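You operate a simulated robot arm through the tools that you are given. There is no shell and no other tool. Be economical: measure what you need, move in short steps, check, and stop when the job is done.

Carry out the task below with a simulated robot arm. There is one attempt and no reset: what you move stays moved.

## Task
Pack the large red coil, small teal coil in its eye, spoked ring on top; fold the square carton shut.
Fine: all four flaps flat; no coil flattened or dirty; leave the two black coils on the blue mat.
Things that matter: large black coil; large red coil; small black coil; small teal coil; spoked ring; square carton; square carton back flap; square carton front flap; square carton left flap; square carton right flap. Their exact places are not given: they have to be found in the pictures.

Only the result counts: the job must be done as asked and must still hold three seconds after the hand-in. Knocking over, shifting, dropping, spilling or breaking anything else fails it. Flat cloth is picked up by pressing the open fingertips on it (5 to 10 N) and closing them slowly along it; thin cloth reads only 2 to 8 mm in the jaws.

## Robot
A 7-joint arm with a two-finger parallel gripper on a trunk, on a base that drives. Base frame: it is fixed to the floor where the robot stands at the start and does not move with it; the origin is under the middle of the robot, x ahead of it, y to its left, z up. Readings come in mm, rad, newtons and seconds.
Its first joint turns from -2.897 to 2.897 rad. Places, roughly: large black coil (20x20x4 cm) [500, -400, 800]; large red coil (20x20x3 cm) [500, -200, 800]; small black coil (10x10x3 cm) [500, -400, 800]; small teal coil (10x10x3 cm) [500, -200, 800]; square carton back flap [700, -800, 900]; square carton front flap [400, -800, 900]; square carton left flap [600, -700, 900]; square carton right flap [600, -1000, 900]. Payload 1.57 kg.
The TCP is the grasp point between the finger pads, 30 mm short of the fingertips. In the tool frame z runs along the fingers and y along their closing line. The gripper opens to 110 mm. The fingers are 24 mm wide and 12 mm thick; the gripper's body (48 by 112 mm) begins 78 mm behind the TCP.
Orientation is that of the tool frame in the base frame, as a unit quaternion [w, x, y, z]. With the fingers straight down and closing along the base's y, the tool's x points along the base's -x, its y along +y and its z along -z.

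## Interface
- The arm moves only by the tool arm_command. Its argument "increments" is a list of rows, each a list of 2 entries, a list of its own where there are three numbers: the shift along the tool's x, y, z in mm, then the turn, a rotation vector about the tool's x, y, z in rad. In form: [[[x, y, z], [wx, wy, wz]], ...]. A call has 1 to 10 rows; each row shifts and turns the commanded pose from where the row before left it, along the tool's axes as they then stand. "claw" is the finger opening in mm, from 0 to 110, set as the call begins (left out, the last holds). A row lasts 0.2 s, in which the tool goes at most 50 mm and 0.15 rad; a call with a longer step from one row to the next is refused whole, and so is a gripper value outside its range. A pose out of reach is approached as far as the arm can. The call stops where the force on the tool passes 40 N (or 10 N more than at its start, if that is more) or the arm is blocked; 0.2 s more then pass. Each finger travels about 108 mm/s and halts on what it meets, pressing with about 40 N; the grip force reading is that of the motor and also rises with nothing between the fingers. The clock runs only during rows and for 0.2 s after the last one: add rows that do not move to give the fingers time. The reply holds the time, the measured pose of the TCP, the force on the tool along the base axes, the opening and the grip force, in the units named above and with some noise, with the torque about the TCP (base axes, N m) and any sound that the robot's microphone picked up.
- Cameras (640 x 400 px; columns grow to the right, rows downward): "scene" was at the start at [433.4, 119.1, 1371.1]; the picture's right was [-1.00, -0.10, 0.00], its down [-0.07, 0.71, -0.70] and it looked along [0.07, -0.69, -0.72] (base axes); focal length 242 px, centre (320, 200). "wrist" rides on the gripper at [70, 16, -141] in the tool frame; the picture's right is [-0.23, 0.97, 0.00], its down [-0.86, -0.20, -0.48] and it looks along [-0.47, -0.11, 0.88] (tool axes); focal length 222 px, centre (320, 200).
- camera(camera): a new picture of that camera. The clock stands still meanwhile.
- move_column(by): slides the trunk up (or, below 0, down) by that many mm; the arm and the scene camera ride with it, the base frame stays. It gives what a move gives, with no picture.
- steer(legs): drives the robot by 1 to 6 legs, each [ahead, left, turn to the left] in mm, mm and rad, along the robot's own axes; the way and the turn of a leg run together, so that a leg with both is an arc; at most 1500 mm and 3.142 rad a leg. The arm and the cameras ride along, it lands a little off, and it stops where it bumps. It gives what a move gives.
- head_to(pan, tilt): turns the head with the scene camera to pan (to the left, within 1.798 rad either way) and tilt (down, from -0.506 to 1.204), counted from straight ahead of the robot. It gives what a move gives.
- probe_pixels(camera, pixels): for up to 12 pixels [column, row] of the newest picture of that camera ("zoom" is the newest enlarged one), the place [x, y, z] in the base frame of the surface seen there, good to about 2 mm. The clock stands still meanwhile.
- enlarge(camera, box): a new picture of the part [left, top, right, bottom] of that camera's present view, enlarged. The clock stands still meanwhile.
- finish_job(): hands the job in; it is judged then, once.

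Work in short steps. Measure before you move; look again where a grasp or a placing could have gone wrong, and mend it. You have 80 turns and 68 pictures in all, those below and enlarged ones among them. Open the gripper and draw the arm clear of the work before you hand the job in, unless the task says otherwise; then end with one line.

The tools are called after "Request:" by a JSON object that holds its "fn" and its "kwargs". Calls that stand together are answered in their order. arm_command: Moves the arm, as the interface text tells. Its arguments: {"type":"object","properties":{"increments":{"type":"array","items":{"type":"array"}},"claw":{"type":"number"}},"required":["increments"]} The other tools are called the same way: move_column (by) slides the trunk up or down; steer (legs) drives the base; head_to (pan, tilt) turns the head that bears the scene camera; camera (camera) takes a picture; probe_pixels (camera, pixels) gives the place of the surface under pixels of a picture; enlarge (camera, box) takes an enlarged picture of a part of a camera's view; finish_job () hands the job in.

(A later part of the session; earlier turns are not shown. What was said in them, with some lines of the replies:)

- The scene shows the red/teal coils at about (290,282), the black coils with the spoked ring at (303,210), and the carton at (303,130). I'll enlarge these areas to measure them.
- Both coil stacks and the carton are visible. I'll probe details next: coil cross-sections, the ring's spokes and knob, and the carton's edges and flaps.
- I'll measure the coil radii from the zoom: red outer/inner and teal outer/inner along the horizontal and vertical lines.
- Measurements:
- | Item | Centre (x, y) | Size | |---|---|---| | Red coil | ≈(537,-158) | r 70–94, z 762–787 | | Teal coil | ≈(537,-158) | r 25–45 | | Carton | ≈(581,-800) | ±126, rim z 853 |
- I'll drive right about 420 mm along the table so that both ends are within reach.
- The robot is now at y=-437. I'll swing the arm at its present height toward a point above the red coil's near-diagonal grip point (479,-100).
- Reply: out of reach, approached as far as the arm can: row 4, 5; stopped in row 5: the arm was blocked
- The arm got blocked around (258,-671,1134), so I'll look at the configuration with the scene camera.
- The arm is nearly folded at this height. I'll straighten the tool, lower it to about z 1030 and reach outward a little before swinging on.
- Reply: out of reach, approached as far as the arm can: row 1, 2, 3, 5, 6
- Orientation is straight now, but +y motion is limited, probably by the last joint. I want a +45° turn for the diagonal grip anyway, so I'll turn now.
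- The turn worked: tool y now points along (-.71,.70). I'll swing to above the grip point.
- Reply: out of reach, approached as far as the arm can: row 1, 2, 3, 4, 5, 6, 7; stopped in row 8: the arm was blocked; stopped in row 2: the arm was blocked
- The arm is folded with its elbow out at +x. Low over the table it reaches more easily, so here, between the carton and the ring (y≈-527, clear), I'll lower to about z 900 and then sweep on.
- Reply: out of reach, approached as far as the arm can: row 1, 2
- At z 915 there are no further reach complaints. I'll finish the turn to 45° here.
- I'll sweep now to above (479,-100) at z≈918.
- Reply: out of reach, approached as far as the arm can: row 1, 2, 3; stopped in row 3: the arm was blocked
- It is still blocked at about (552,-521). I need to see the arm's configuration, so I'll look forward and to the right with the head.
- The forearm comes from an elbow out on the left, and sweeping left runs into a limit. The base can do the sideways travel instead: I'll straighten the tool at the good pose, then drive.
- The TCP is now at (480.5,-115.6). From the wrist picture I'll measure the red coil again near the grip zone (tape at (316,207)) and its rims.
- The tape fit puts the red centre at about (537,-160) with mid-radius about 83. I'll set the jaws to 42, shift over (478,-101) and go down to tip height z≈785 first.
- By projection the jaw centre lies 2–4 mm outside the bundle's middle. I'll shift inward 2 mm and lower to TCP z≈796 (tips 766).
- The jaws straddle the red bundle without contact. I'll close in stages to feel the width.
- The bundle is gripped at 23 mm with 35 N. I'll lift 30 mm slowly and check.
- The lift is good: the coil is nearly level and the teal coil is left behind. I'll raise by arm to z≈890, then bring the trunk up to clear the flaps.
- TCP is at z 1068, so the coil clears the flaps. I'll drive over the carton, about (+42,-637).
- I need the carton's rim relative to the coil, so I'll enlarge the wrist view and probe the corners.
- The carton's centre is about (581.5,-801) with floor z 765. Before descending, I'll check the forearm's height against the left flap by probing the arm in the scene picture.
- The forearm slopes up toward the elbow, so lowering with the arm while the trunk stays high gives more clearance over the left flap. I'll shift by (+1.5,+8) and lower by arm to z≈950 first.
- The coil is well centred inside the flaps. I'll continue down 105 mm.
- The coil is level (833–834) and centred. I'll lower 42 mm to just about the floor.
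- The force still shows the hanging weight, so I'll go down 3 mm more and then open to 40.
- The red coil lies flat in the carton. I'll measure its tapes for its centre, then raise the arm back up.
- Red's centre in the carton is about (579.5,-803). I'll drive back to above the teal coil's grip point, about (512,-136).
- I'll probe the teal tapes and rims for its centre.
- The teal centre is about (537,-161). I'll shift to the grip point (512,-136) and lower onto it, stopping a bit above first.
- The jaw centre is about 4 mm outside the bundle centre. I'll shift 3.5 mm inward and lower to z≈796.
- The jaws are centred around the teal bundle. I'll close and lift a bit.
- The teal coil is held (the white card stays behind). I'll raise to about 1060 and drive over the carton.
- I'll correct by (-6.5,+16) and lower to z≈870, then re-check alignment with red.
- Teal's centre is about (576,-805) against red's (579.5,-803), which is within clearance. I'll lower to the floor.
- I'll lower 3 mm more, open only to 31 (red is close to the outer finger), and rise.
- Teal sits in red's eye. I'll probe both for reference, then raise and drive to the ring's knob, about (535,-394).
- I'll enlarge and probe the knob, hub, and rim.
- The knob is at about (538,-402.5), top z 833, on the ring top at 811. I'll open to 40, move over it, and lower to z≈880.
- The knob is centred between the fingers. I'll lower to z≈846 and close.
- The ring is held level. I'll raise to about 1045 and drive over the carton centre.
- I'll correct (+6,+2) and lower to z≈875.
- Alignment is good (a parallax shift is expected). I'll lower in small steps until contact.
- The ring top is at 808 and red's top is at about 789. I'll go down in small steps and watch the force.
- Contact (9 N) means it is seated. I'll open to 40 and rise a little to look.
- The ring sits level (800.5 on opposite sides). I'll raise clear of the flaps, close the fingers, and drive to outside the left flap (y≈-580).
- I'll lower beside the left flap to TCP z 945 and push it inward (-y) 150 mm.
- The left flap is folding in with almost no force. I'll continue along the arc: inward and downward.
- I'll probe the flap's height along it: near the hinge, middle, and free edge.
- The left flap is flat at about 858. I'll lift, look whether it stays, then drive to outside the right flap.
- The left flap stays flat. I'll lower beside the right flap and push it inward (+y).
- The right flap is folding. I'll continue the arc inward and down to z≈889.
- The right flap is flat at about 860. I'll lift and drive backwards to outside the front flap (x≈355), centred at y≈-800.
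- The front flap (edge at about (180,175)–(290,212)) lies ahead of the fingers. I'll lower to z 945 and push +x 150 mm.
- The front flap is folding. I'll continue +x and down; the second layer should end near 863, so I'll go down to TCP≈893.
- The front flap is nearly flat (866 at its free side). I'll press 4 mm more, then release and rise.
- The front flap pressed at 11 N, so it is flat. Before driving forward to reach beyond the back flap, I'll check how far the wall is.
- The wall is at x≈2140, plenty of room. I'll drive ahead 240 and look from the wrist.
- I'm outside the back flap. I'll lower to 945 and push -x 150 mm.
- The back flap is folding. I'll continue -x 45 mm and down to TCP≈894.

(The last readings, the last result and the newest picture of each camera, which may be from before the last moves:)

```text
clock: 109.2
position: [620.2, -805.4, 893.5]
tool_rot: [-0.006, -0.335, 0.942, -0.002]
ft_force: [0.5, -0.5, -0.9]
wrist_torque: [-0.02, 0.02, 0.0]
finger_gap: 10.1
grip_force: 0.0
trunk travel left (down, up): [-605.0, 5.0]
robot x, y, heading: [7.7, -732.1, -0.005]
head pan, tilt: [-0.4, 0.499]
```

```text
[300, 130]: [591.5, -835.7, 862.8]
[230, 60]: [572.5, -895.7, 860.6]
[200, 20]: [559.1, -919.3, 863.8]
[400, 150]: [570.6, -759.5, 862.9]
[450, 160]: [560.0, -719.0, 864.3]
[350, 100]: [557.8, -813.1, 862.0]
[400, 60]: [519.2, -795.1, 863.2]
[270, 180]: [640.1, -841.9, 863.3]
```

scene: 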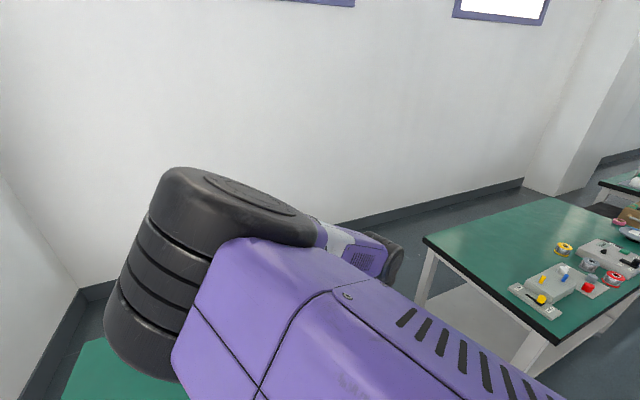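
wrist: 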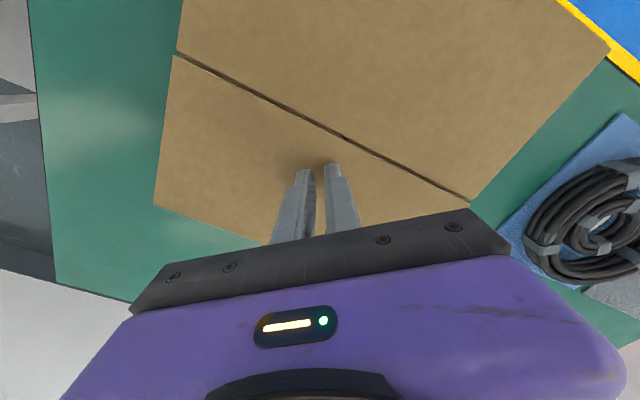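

All flaps read about 863 and flat. I'll press lightly 2 mm, then rise and back away for a final check.

Request:
{"fn": "arm_command", "kwargs": {"increments": [[[0, 0, 1.5], [0, 0, 0]], [[0, 0, 1.5], [0, 0, 0]], [[0, 0, 0], [0, 0, 0]]]}}

Request:
{"fn": "arm_command", "kwargs": {"increments": [[[0, 0, -25], [0, 0, 0]], [[0, 0, -40], [0, 0, 0]], [[0, 0, -40], [0, 0, 0]], [[0, 0, -36], [0, 0, 0]], [[0, 0, 0], [0, 0, 0]]], "claw": 40}}

Request:
{"fn": "steer", "kwargs": {"legs": [[-250, 0, 0]]}}

Request:
{"fn": "camera", "kwargs": {"camera": "wrist"}}

```text
clock: 110.0
position: [619.4, -804.2, 892.0]
tool_rot: [-0.004, -0.336, 0.942, -0.002]
ft_force: [-4.2, 4.0, 17.5]
wrist_torque: [0.23, -0.05, 0.12]
finger_gap: 10.1
grip_force: 0.0
trunk travel left (down, up): [-605.0, 5.0]
robot x, y, heading: [0.4, -729.6, -0.005]
head pan, tilt: [-0.4, 0.499]
```

```text
clock: 111.2
position: [618.3, -806.7, 1031.7]
tool_rot: [-0.005, -0.337, 0.942, -0.001]
ft_force: [-0.3, -0.2, -0.4]
wrist_torque: [0.0, 0.02, -0.02]
finger_gap: 39.9
grip_force: 0.1
trunk travel left (down, up): [-605.0, 5.0]
robot x, y, heading: [4.3, -732.7, 0.001]
head pan, tilt: [-0.4, 0.499]
```

```text
clock: 113.0
position: [366.8, -803.3, 1032.7]
tool_rot: [-0.005, -0.337, 0.941, -0.001]
ft_force: [0.2, 0.1, -0.2]
wrist_torque: [-0.02, 0.02, -0.05]
finger_gap: 40.1
grip_force: 0.0
trunk travel left (down, up): [-605.0, 5.0]
robot x, y, heading: [-247.5, -731.0, -0.005]
head pan, tilt: [-0.4, 0.499]
```

```text
12 pictures are left
```

wrist: 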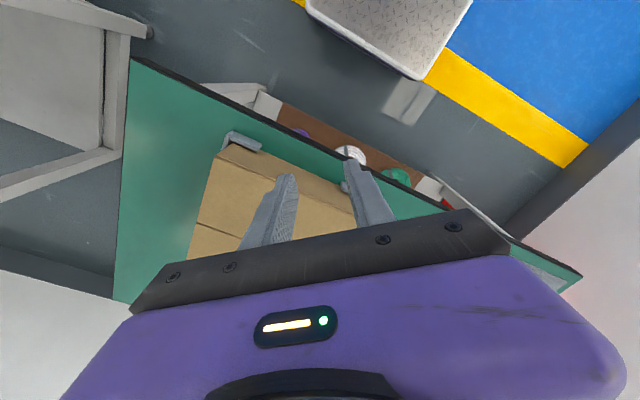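

I'll move left a bit to look at the closed carton and the black coils as a last check.

Request:
{"fn": "steer", "kwargs": {"legs": [[150, 250, 0]]}}

Request:
{"fn": "camera", "kwargs": {"camera": "wrist"}}

Request:
{"fn": "probe_pixels", "kwargs": {"camera": "wrist", "pixels": [[150, 60], [200, 60], [120, 120], [230, 100], [180, 130], [100, 60], [160, 20], [250, 60]]}}

```text
clock: 115.0
position: [520.1, -554.9, 1032.7]
tool_rot: [-0.006, -0.335, 0.942, -0.001]
ft_force: [-0.6, -0.1, 0.3]
wrist_torque: [0.01, -0.01, 0.02]
finger_gap: 39.8
grip_force: 0.1
trunk travel left (down, up): [-605.0, 5.0]
robot x, y, heading: [-89.8, -477.3, -0.006]
head pan, tilt: [-0.4, 0.499]
```

```text
11 pictures are left
```

wrist: 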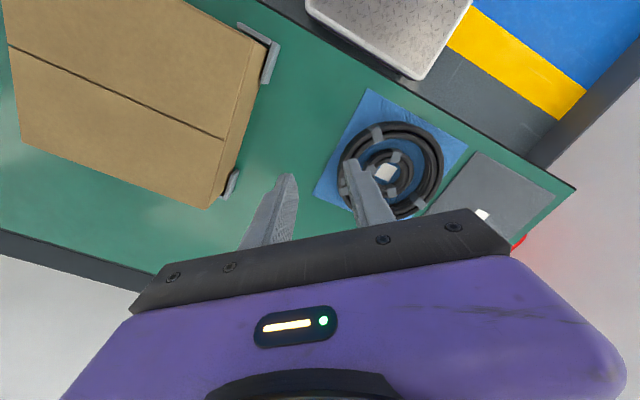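

```text
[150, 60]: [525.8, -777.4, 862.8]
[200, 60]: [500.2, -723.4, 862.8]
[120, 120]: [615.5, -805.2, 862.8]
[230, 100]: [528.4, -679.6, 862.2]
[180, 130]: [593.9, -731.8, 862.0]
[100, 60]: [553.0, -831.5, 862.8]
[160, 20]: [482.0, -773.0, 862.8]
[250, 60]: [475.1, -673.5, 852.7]
```

The carton is closed flat at z≈862.8 everywhere and the black coils are undisturbed on the blue mat. The gripper is open and clear of the work, so I'll hand in.

Request:
{"fn": "finish_job", "kwargs": {}}

```text
The job is handed in.
```

The job is handed in: the red coil, the teal coil in its eye and the spoked ring on top are in the square carton. All four flaps are folded flat, and both black coils are still on the blue mat.
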